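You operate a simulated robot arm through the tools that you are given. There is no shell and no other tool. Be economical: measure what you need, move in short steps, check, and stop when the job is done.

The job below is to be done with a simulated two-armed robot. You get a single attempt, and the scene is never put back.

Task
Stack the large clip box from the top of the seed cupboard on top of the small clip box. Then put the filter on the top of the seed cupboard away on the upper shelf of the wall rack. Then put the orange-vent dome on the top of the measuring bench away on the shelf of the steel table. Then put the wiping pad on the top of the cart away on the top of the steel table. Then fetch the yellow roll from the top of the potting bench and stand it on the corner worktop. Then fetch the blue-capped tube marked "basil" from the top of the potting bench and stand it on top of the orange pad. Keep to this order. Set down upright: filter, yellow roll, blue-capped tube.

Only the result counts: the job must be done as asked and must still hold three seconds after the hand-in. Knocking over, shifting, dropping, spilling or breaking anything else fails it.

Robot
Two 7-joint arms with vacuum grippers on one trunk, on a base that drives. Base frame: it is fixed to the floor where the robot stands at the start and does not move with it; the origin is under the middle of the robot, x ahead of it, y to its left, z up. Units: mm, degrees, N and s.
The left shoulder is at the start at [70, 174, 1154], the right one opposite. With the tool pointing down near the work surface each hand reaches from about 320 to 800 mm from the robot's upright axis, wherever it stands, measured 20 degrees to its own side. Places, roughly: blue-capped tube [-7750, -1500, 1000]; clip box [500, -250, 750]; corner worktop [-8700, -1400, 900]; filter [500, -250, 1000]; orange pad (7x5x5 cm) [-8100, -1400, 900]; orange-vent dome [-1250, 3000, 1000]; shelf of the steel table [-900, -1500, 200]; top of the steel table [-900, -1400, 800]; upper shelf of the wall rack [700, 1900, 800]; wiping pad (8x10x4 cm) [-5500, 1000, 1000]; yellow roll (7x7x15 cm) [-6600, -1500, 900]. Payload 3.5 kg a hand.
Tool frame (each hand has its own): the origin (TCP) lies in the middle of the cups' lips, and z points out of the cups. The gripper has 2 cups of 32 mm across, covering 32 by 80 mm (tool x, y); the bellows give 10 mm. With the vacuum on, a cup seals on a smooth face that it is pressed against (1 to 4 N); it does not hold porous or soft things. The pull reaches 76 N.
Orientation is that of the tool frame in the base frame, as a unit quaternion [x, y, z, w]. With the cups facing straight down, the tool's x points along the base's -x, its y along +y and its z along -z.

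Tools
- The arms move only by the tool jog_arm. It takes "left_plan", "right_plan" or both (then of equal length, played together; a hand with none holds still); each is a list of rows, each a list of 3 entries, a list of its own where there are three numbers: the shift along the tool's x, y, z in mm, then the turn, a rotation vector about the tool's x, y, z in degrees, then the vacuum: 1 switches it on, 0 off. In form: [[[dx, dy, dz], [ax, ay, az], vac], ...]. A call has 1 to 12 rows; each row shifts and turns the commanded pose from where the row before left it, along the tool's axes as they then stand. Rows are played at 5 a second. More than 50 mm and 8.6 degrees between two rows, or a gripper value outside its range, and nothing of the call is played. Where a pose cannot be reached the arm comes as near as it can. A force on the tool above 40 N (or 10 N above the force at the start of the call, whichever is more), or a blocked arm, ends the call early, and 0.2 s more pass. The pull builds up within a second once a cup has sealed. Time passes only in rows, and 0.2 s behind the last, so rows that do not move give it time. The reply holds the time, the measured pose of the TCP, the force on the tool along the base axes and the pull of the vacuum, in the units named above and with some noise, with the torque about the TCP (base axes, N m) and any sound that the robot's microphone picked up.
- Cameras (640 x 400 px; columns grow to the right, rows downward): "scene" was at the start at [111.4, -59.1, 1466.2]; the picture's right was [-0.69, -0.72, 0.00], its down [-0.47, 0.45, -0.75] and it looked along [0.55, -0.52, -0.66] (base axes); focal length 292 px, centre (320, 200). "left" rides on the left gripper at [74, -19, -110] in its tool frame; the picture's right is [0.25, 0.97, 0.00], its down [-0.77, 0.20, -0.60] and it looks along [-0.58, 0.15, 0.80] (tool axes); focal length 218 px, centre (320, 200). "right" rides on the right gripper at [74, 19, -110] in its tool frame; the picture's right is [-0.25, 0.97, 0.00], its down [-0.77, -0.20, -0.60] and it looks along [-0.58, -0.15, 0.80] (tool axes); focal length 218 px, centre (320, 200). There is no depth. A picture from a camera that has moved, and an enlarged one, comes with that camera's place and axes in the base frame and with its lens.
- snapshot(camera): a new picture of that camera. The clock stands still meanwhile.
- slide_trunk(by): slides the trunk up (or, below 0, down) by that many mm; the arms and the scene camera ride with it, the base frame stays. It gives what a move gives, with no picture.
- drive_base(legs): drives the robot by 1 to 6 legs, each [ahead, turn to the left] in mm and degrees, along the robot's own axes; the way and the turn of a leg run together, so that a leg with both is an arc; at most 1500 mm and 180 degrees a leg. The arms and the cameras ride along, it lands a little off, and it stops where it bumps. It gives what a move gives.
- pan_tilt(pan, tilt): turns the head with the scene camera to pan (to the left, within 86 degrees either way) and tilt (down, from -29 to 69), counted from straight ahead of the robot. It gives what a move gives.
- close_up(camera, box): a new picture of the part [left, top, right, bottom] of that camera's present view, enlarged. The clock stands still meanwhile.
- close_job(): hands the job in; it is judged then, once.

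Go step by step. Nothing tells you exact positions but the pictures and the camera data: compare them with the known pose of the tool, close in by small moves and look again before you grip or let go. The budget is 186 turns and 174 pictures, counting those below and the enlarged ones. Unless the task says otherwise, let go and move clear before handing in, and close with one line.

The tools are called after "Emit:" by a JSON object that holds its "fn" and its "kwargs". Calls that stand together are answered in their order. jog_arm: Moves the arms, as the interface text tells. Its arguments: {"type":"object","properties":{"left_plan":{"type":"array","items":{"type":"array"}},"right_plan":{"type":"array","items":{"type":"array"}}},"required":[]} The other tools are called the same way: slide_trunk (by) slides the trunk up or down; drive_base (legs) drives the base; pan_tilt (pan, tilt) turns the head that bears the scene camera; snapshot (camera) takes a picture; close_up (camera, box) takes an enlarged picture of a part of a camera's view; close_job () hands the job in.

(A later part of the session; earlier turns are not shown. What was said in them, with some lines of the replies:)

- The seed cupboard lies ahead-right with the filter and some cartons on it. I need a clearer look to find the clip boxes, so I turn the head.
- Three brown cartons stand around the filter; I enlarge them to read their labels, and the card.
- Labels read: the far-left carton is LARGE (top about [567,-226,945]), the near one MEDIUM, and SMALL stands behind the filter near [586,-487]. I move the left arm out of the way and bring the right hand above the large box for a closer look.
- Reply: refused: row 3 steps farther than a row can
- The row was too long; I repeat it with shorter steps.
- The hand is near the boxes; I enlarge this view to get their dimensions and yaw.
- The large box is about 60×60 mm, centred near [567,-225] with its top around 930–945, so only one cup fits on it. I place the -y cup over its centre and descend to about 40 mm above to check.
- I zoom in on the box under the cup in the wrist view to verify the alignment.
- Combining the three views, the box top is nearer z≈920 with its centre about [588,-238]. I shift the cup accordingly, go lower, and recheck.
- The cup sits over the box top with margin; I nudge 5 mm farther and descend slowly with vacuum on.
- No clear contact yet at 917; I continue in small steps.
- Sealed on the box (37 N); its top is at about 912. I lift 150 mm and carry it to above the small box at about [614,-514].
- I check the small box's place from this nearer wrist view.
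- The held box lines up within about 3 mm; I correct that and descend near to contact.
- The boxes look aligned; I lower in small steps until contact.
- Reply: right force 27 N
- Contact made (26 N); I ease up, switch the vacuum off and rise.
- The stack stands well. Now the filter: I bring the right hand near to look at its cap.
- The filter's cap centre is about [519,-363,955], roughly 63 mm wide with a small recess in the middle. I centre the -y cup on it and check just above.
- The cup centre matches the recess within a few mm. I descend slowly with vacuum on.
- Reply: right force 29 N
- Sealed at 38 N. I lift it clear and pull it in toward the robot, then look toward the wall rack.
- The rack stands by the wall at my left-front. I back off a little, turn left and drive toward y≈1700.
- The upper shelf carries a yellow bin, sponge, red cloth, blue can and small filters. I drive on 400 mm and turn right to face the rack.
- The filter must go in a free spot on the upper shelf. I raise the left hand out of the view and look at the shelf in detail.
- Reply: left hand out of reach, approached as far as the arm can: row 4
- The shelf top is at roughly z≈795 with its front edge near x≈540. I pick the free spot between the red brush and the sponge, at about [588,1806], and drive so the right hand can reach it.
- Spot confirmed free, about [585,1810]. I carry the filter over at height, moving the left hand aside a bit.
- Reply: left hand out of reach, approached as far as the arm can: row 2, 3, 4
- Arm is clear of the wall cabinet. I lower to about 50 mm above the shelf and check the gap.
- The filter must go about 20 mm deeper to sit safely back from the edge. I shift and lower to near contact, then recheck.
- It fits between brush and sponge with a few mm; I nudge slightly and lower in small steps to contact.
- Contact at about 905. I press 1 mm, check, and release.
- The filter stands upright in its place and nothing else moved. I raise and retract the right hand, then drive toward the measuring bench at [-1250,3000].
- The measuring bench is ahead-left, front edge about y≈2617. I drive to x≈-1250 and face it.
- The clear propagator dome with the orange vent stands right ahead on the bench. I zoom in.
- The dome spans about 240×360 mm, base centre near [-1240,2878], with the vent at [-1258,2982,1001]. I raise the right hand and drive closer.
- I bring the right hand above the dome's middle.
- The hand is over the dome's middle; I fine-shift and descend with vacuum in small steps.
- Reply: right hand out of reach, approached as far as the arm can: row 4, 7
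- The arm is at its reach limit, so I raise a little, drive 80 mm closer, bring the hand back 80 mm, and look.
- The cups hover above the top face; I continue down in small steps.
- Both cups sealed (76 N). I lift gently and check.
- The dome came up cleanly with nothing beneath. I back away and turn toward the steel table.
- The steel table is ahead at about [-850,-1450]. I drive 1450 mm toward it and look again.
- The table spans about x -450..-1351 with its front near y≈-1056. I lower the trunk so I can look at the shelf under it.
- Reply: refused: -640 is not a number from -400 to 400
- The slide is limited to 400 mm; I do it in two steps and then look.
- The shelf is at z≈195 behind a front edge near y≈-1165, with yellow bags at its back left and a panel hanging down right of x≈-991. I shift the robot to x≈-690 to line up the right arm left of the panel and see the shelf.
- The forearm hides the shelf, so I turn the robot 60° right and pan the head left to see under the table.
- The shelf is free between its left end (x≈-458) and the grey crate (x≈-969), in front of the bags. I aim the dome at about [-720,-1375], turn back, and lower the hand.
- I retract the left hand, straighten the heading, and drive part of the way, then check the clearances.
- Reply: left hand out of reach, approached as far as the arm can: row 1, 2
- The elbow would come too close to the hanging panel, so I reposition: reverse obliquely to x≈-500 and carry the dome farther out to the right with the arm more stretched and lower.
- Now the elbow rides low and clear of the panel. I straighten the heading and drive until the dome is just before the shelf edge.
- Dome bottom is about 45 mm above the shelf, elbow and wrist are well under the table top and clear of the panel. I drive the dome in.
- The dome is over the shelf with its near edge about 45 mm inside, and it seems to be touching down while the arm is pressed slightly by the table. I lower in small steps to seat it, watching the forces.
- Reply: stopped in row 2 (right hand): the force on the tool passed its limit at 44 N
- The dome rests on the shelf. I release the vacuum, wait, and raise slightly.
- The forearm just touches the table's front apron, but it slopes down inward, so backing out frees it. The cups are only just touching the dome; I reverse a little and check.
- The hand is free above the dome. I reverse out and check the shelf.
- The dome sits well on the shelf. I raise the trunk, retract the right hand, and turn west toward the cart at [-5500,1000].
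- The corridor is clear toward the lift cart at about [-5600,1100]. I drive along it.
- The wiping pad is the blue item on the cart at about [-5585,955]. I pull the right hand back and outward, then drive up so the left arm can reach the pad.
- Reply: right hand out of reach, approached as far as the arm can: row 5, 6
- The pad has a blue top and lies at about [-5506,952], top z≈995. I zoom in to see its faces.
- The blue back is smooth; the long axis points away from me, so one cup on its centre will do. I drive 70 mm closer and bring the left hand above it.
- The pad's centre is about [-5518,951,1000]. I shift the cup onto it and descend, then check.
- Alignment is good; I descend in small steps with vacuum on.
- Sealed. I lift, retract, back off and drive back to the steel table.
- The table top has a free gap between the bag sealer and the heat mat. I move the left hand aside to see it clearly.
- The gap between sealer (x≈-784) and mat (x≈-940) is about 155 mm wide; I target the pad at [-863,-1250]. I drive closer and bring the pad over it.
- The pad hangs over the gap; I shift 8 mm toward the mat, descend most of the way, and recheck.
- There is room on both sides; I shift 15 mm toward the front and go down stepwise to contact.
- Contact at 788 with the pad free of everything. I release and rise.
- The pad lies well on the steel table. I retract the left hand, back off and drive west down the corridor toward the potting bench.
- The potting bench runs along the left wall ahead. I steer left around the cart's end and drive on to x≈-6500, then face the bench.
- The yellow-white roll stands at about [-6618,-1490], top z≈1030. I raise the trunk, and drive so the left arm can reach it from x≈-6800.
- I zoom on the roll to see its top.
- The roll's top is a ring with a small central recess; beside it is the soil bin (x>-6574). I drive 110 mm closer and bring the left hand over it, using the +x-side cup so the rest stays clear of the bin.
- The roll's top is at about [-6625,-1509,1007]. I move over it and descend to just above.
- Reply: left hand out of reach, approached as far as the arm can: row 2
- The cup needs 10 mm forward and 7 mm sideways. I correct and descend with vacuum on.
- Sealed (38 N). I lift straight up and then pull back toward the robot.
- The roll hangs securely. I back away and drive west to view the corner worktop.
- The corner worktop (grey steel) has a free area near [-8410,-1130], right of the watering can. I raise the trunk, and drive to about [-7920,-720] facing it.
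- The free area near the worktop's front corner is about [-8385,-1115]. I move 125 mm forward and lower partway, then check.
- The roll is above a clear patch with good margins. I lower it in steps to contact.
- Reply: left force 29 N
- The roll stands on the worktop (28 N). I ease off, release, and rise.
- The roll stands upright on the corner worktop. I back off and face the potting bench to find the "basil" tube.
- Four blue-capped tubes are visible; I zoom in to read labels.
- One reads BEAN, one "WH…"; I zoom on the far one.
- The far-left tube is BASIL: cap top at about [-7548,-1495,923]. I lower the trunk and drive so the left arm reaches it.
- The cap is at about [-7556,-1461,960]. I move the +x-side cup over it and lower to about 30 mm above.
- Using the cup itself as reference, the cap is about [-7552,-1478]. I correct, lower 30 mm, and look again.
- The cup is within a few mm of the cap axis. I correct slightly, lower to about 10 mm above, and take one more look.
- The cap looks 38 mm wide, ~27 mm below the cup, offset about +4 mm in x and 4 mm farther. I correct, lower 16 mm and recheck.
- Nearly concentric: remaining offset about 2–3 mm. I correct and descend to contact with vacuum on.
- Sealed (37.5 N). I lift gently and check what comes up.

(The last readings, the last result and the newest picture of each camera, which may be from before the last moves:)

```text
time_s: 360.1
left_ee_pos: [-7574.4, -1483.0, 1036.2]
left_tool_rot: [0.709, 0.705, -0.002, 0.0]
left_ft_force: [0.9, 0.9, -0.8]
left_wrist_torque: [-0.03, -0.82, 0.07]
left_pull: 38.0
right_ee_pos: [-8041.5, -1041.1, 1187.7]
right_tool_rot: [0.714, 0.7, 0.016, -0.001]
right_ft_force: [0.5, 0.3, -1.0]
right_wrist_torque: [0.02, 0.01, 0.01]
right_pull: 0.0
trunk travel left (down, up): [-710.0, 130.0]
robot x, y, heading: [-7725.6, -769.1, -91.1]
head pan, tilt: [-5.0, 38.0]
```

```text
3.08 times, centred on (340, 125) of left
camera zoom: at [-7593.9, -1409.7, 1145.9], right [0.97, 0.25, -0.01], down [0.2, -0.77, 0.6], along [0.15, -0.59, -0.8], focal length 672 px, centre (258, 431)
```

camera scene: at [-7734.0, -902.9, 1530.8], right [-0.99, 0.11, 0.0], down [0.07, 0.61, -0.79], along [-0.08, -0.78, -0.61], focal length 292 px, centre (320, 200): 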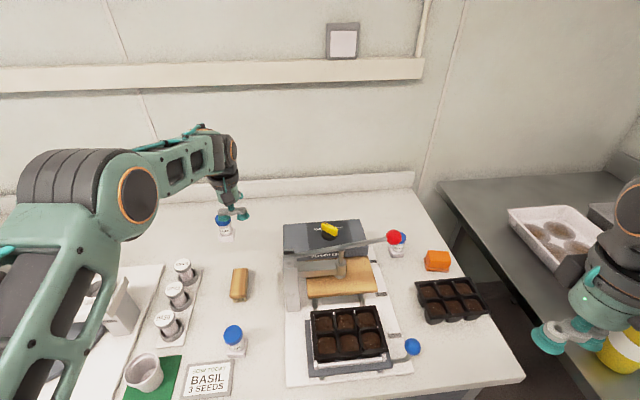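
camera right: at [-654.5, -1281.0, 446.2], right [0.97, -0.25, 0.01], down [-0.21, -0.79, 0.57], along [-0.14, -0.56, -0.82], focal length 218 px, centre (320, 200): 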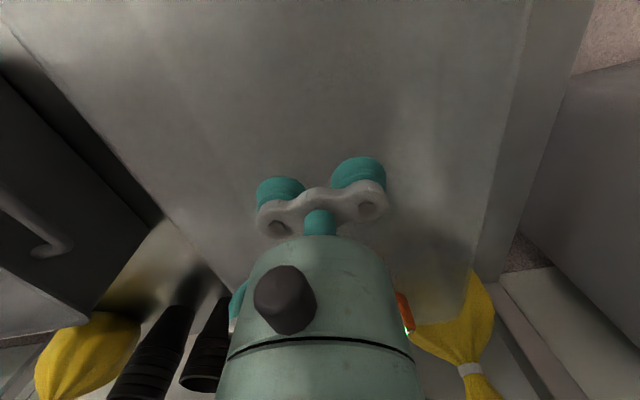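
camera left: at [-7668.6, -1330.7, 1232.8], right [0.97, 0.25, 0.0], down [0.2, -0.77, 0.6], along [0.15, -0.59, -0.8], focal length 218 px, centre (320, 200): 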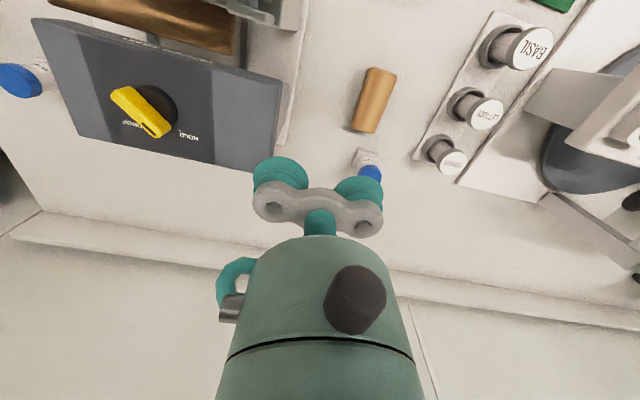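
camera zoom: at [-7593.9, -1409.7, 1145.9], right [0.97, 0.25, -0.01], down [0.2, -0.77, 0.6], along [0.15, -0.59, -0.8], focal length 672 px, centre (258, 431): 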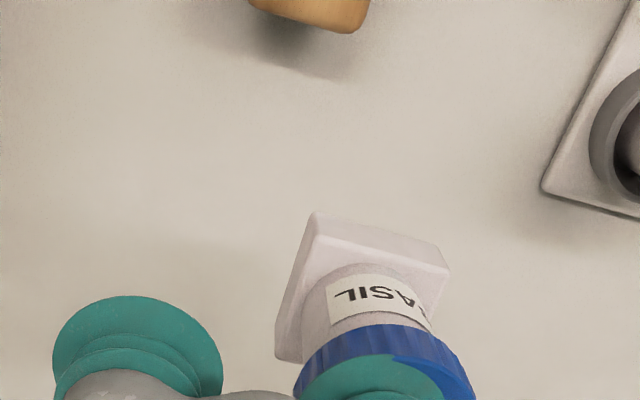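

The tube is one piece with its square base, about 77 mm tall. I lift higher, retract, and drive toward the orange pad at about [-8104,-1392], approaching at an angle.

Emit:
{"fn": "jog_arm", "kwargs": {"left_plan": [[[0, 0, -40], [0, 0, 0], 1], [[0, 0, -40], [0, 0, 0], 1], [[30, 0, -35], [0, 0, 0], 1], [[45, 0, 0], [0, 0, 0], 1], [[45, 0, 0], [0, 0, 0], 1], [[45, 0, 0], [0, 0, 0], 1], [[45, 0, 0], [0, 0, 0], 1], [[45, 0, 0], [0, 0, 0], 1]]}}

Emit:
{"fn": "drive_base", "kwargs": {"legs": [[-250, 0], [0, -35], [295, 0], [0, 4]]}}

Emit:
{"fn": "pan_tilt", "kwargs": {"pan": 8, "tilt": 45}}

Emit:
{"fn": "snapshot", "kwargs": {"camera": "scene"}}

Emit:
{"fn": "snapshot", "kwargs": {"camera": "left"}}

```text
time_s: 361.9
left_ee_pos: [-7575.1, -1230.3, 1152.3]
left_tool_rot: [0.709, 0.705, -0.002, 0.0]
left_ft_force: [0.2, 0.4, -0.6]
left_wrist_torque: [-0.08, -0.82, 0.12]
left_pull: 38.1
right_ee_pos: [-8040.4, -1040.7, 1187.4]
right_tool_rot: [0.715, 0.699, 0.013, -0.001]
right_ft_force: [-0.3, -0.6, 0.4]
right_wrist_torque: [-0.02, 0.0, 0.01]
right_pull: 0.1
trunk travel left (down, up): [-710.0, 130.0]
robot x, y, heading: [-7722.6, -769.4, -91.0]
head pan, tilt: [-5.0, 38.0]
```

```text
time_s: 367.5
left_ee_pos: [-7991.0, -1220.6, 1151.4]
left_tool_rot: [0.868, 0.496, -0.002, -0.001]
left_ft_force: [-0.1, -0.2, -0.7]
left_wrist_torque: [-0.4, -0.73, 0.07]
left_pull: 38.3
right_ee_pos: [-8298.2, -820.8, 1187.1]
right_tool_rot: [0.872, 0.489, 0.015, 0.004]
right_ft_force: [0.1, 0.5, 0.4]
right_wrist_torque: [0.0, 0.02, 0.02]
right_pull: 0.0
trunk travel left (down, up): [-710.0, 130.0]
robot x, y, heading: [-7885.9, -745.7, -121.3]
head pan, tilt: [-5.0, 38.0]
```

```text
time_s: 368.2
left_ee_pos: [-7991.3, -1223.6, 1150.7]
left_tool_rot: [0.868, 0.496, -0.003, -0.002]
left_ft_force: [0.9, 0.1, -0.1]
left_wrist_torque: [-0.4, -0.79, 0.09]
left_pull: 38.1
right_ee_pos: [-8298.7, -823.5, 1186.8]
right_tool_rot: [0.872, 0.49, 0.015, 0.002]
right_ft_force: [0.0, 0.5, 0.2]
right_wrist_torque: [0.02, 0.0, 0.02]
right_pull: 0.1
trunk travel left (down, up): [-710.0, 130.0]
robot x, y, heading: [-7886.2, -746.5, -121.2]
head pan, tilt: [8.0, 45.0]
```

```text
20 pictures are left
camera scene: at [-7943.3, -864.7, 1520.5], right [-0.92, 0.4, 0.0], down [0.28, 0.65, -0.71], along [-0.28, -0.65, -0.71], focal length 292 px, centre (320, 200)
```

scene: 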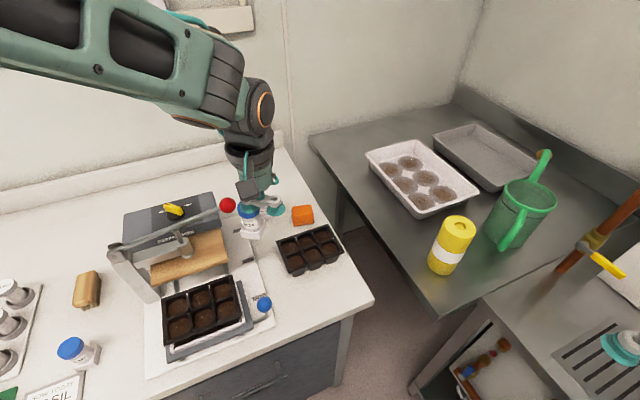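

```text
19 pictures are left
camera left: at [-7970.4, -1150.5, 1260.1], right [0.96, -0.27, -0.01], down [-0.21, -0.77, 0.6], along [-0.17, -0.58, -0.8], focal length 218 px, centre (320, 200)
```

left: 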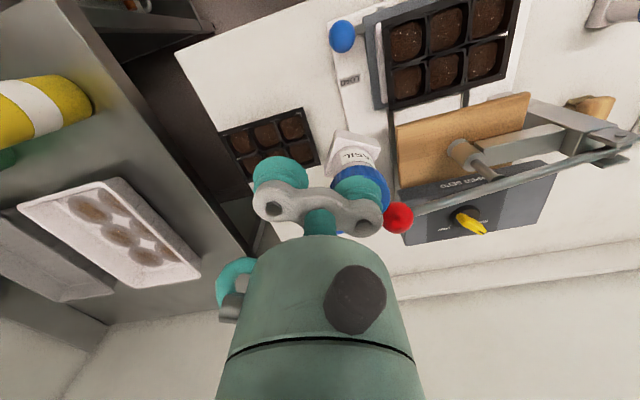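

The pad is at about [-8124,-1410]. I zoom in to see its shape and neighbours.

Emit:
{"fn": "close_up", "kwargs": {"camera": "scene", "box": [220, 170, 340, 266]}}

```text
4.17 times, centred on (280, 218) of scene
camera zoom: at [-7943.3, -864.7, 1520.5], right [-0.92, 0.4, 0.0], down [0.28, 0.65, -0.71], along [-0.28, -0.65, -0.71], focal length 1216 px, centre (487, 125)
```

zoom: 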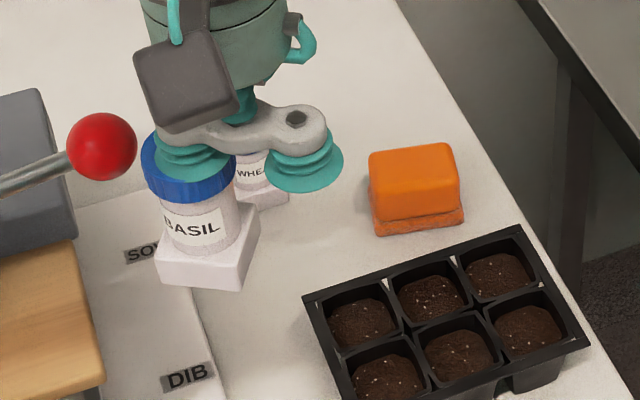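

The pad is a block with its flat top near [-8124,-1410,905]; the seeder's red lever ball at [-7935,-1318,1095] must be avoided. I raise, shift right first, then go forward over the pad.

Emit:
{"fn": "jog_arm", "kwargs": {"left_plan": [[[0, -15, -40], [0, 0, 0], 1], [[0, -29, -15], [0, 0, 0], 1], [[-45, 0, 0], [0, 0, 0], 1], [[-45, 0, 0], [0, 0, 0], 1], [[-45, 0, 0], [0, 0, 0], 1], [[-45, 0, 0], [0, 0, 0], 1], [[-45, 0, 0], [0, 0, 0], 1], [[0, 0, 45], [0, 0, 0], 1], [[0, 0, 45], [0, 0, 0], 1], [[0, 0, 45], [0, 0, 0], 1]]}}

Emit:
{"fn": "close_up", "kwargs": {"camera": "scene", "box": [220, 150, 380, 266]}}

Emit:
{"fn": "snapshot", "kwargs": {"camera": "left"}}

```text
time_s: 370.4
left_ee_pos: [-8142.8, -1395.7, 1072.2]
left_tool_rot: [0.868, 0.496, -0.001, -0.002]
left_ft_force: [-0.5, -1.2, -1.0]
left_wrist_torque: [-0.42, -0.67, 0.11]
left_pull: 37.6
right_ee_pos: [-8300.5, -824.7, 1186.3]
right_tool_rot: [0.872, 0.489, 0.015, 0.003]
right_ft_force: [-0.6, 0.0, -0.1]
right_wrist_torque: [0.02, -0.03, 0.01]
right_pull: 0.0
trunk travel left (down, up): [-710.0, 130.0]
robot x, y, heading: [-7887.7, -748.0, -121.5]
head pan, tilt: [8.0, 45.0]
```

```text
3.45 times, centred on (300, 208) of scene
camera zoom: at [-7944.7, -865.7, 1520.3], right [-0.92, 0.4, 0.0], down [0.28, 0.65, -0.71], along [-0.28, -0.65, -0.71], focal length 1006 px, centre (389, 172)
```

zoom: 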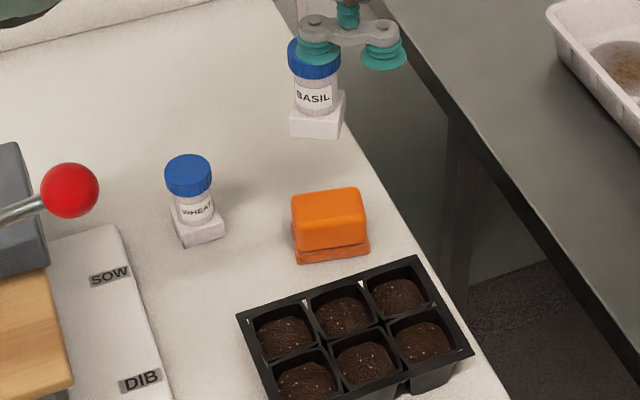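

```text
16 pictures are left
camera left: at [-8123.4, -1322.3, 1181.5], right [0.96, -0.27, 0.0], down [-0.22, -0.77, 0.6], along [-0.17, -0.58, -0.8], focal length 218 px, centre (320, 200)
```

left: 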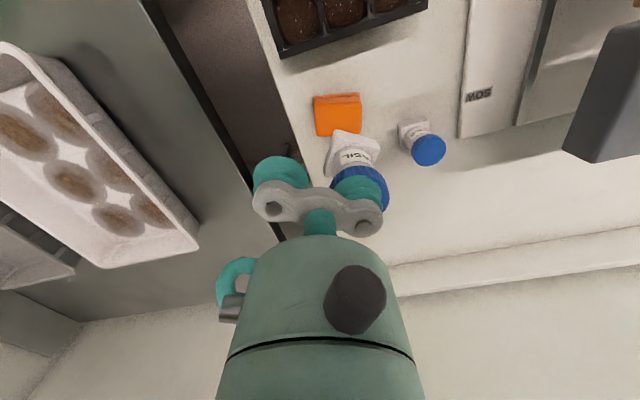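

The pad's top centre works out to about [-8123,-1400,914]. I shift the tube by about 10 mm toward it, lower to near contact, and check.

Emit:
{"fn": "jog_arm", "kwargs": {"left_plan": [[[7, -8, 25], [0, 0, 0], 1], [[0, 0, 25], [0, 0, 0], 1], [[0, 0, 10], [0, 0, 0], 1]]}}

Emit:
{"fn": "close_up", "kwargs": {"camera": "scene", "box": [260, 165, 340, 229]}}

Emit:
{"fn": "close_up", "kwargs": {"camera": "left", "box": [280, 80, 420, 190]}}

```text
time_s: 371.2
left_ee_pos: [-8149.1, -1383.9, 1015.0]
left_tool_rot: [0.868, 0.497, -0.002, -0.001]
left_ft_force: [0.1, 0.3, 0.3]
left_wrist_torque: [-0.42, -0.71, 0.1]
left_pull: 38.1
right_ee_pos: [-8298.7, -822.0, 1187.6]
right_tool_rot: [0.872, 0.489, 0.014, 0.003]
right_ft_force: [0.3, 0.5, 0.3]
right_wrist_torque: [0.0, 0.0, -0.02]
right_pull: 0.1
trunk travel left (down, up): [-710.0, 130.0]
robot x, y, heading: [-7884.4, -746.6, -121.3]
head pan, tilt: [8.0, 45.0]
```

```text
6.25 times, centred on (300, 197) of scene
camera zoom: at [-7943.3, -863.9, 1520.5], right [-0.92, 0.4, 0.0], down [0.28, 0.65, -0.71], along [-0.28, -0.65, -0.71], focal length 1824 px, centre (445, 219)
```

zoom: 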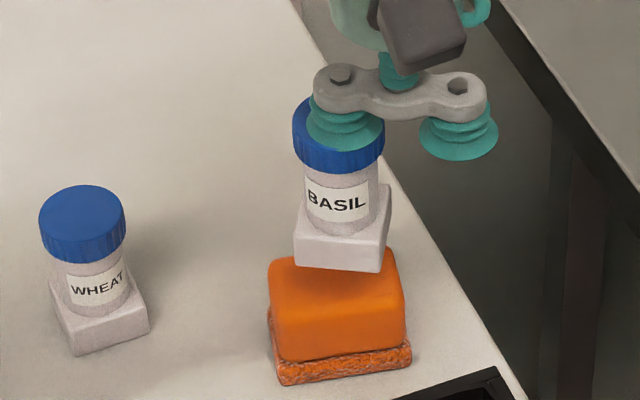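

```text
3.64 times, centred on (350, 135) of left
camera zoom: at [-8127.6, -1309.3, 1123.4], right [0.96, -0.27, -0.01], down [-0.21, -0.77, 0.61], along [-0.17, -0.58, -0.8], focal length 794 px, centre (211, 436)
```

zoom: 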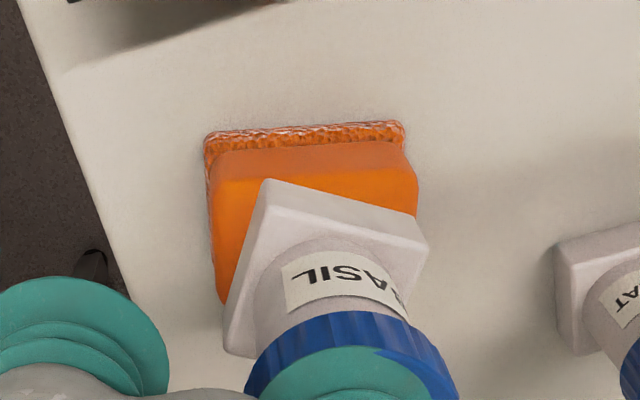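

The base lies over the pad top with about 24 mm to go, centred within a few mm. I nudge 3 mm and lower in small steps to contact.

Emit:
{"fn": "jog_arm", "kwargs": {"left_plan": [[[-2, 3, 10], [0, 0, 0], 1], [[0, 0, 5], [0, 0, 0], 1], [[0, 0, 3], [0, 0, 0], 1], [[0, 0, 3], [0, 0, 0], 1], [[0, 0, 0], [0, 0, 0], 1]]}}

Emit:
{"fn": "close_up", "kwargs": {"camera": "scene", "box": [260, 165, 340, 229]}}

```text
time_s: 372.4
left_ee_pos: [-8146.2, -1387.7, 989.4]
left_tool_rot: [0.869, 0.496, -0.002, -0.002]
left_ft_force: [0.2, 0.4, -0.8]
left_wrist_torque: [-0.46, -0.72, 0.09]
left_pull: 37.8
right_ee_pos: [-8299.5, -823.4, 1187.4]
right_tool_rot: [0.872, 0.489, 0.015, 0.002]
right_ft_force: [0.9, 0.8, -0.1]
right_wrist_torque: [0.01, 0.01, -0.02]
right_pull: 0.1
trunk travel left (down, up): [-710.0, 130.0]
robot x, y, heading: [-7884.6, -747.4, -121.3]
head pan, tilt: [8.0, 45.0]
```

```text
6.25 times, centred on (300, 197) of scene
camera zoom: at [-7943.6, -863.8, 1520.5], right [-0.92, 0.4, 0.0], down [0.28, 0.65, -0.71], along [-0.28, -0.65, -0.71], focal length 1824 px, centre (445, 219)
```

zoom: 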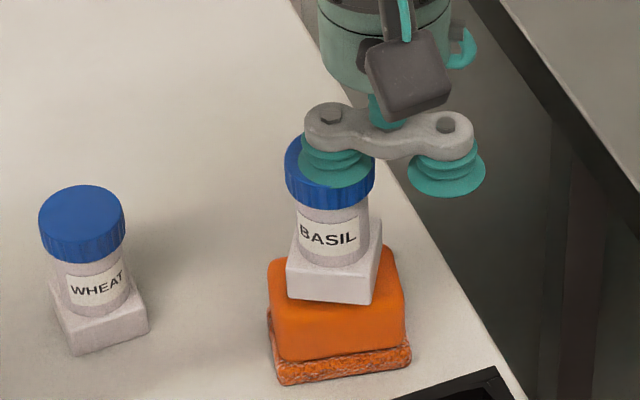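

Emit:
{"fn": "jog_arm", "kwargs": {"left_plan": [[[0, 0, 3], [0, 0, 0], 1], [[0, 0, 3], [0, 0, 0], 1], [[0, 0, 0], [0, 0, 0], 1]]}}

```text
time_s: 373.2
left_ee_pos: [-8145.0, -1387.4, 984.1]
left_tool_rot: [0.868, 0.496, -0.002, -0.001]
left_ft_force: [1.1, -0.3, 0.4]
left_wrist_torque: [-0.45, -0.71, 0.09]
left_pull: 37.6
right_ee_pos: [-8299.3, -823.6, 1185.6]
right_tool_rot: [0.872, 0.489, 0.015, 0.002]
right_ft_force: [0.4, 0.9, 0.4]
right_wrist_torque: [0.02, 0.0, -0.01]
right_pull: 0.0
trunk travel left (down, up): [-710.0, 130.0]
robot x, y, heading: [-7883.2, -744.4, -121.6]
head pan, tilt: [8.0, 45.0]
```

Emit:
{"fn": "jog_arm", "kwargs": {"left_plan": [[[0, 0, 3], [0, 0, 0], 1], [[0, 0, 2], [0, 0, 0], 1], [[0, 0, 0], [0, 0, 0], 1]]}}

Emit:
{"fn": "close_up", "kwargs": {"camera": "scene", "box": [260, 165, 340, 229]}}

Emit:
{"fn": "close_up", "kwargs": {"camera": "left", "box": [280, 80, 420, 190]}}

```text
time_s: 374.0
left_ee_pos: [-8146.4, -1387.4, 979.7]
left_tool_rot: [0.868, 0.496, -0.002, -0.001]
left_ft_force: [-1.1, 0.1, 1.0]
left_wrist_torque: [-0.42, -0.68, 0.08]
left_pull: 37.9
right_ee_pos: [-8298.0, -822.9, 1187.5]
right_tool_rot: [0.872, 0.489, 0.016, 0.003]
right_ft_force: [-0.4, 0.7, 1.3]
right_wrist_torque: [0.03, 0.03, 0.01]
right_pull: 0.0
trunk travel left (down, up): [-710.0, 130.0]
robot x, y, heading: [-7883.4, -746.7, -121.3]
head pan, tilt: [8.0, 45.0]
```

```text
6.25 times, centred on (300, 197) of scene
camera zoom: at [-7943.6, -864.0, 1520.5], right [-0.92, 0.4, 0.0], down [0.28, 0.65, -0.71], along [-0.28, -0.65, -0.71], focal length 1824 px, centre (445, 219)
```

zoom: 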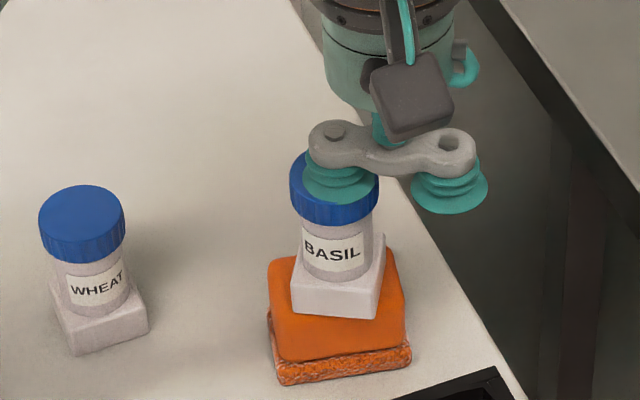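

```text
3.64 times, centred on (350, 135) of left
camera zoom: at [-8125.8, -1314.1, 1089.3], right [0.96, -0.27, 0.0], down [-0.21, -0.77, 0.6], along [-0.17, -0.58, -0.8], focal length 794 px, centre (211, 436)
```

zoom: 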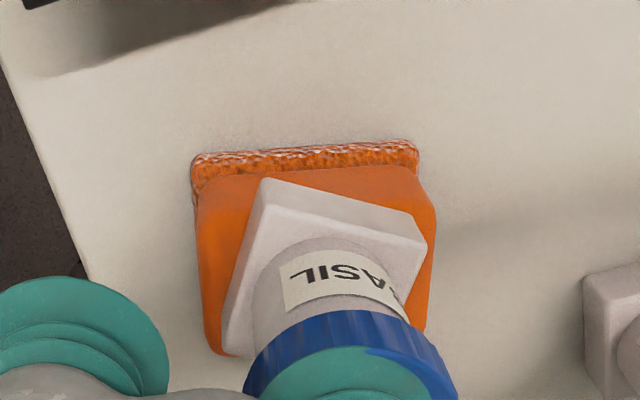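

Centred well; a few more small steps to contact.

Emit:
{"fn": "jog_arm", "kwargs": {"left_plan": [[[0, 0, 2], [0, 0, 0], 1], [[0, 0, 2], [0, 0, 0], 1], [[0, 0, 2], [0, 0, 0], 1], [[0, 0, 0], [0, 0, 0], 1]]}}

```text
time_s: 375.0
left_ee_pos: [-8147.3, -1385.5, 975.3]
left_tool_rot: [0.869, 0.495, -0.004, -0.001]
left_ft_force: [-4.2, -1.6, 21.4]
left_wrist_torque: [-0.66, -1.02, 0.03]
left_pull: 37.8
right_ee_pos: [-8297.6, -820.9, 1187.3]
right_tool_rot: [0.873, 0.488, 0.013, 0.003]
right_ft_force: [0.0, 0.1, -0.8]
right_wrist_torque: [-0.02, 0.04, 0.02]
right_pull: 0.0
trunk travel left (down, up): [-710.0, 130.0]
robot x, y, heading: [-7888.6, -744.1, -121.6]
head pan, tilt: [8.0, 45.0]
```

Contact (21 N). I ease off about 3 mm, release, and rise slowly.

Emit:
{"fn": "jog_arm", "kwargs": {"left_plan": [[[0, 0, -3], [0, 0, 0], 1], [[0, 0, 0], [0, 0, 0], 0], [[0, 0, 0], [0, 0, 0], 0], [[0, 0, 0], [0, 0, 0], 0], [[0, 0, -3], [0, 0, 0], 0], [[0, 0, -8], [0, 0, 0], 0], [[0, 0, -30], [0, 0, 0], 0], [[0, 0, -45], [0, 0, 0], 0], [[0, 0, -45], [0, 0, 0], 0], [[0, 0, -45], [0, 0, 0], 0], [[0, 0, -45], [0, 0, 0], 0]]}}

Emit:
{"fn": "close_up", "kwargs": {"camera": "scene", "box": [220, 150, 380, 266]}}

```text
time_s: 377.4
left_ee_pos: [-8140.5, -1385.2, 1195.0]
left_tool_rot: [0.868, 0.497, -0.002, -0.002]
left_ft_force: [-0.1, -0.2, 0.3]
left_wrist_torque: [0.01, 0.0, 0.04]
left_pull: 0.1
right_ee_pos: [-8299.2, -822.7, 1187.2]
right_tool_rot: [0.872, 0.489, 0.016, 0.003]
right_ft_force: [-0.1, 0.6, -0.9]
right_wrist_torque: [-0.01, 0.04, 0.01]
right_pull: 0.1
trunk travel left (down, up): [-710.0, 130.0]
robot x, y, heading: [-7888.1, -744.9, -121.4]
head pan, tilt: [8.0, 45.0]
```

```text
3.45 times, centred on (300, 208) of scene
camera zoom: at [-7943.3, -863.5, 1520.5], right [-0.92, 0.4, 0.0], down [0.28, 0.65, -0.71], along [-0.28, -0.65, -0.71], focal length 1006 px, centre (389, 172)
```

zoom: 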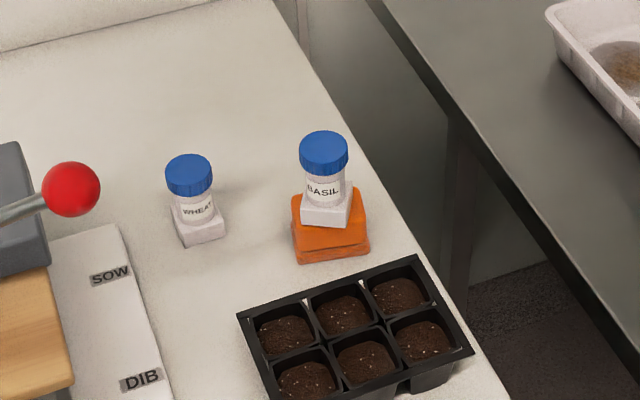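

The basil tube stands upright and centred on the orange pad, and the hand is well clear. Everything has been done in order, so I hand the job in.

Emit:
{"fn": "close_job", "kwargs": {}}

```text
The job is handed in.
```

I finished all six tasks in the order given and handed the job in; the last pictures of each showed it standing where you asked, with nothing else visibly moved.
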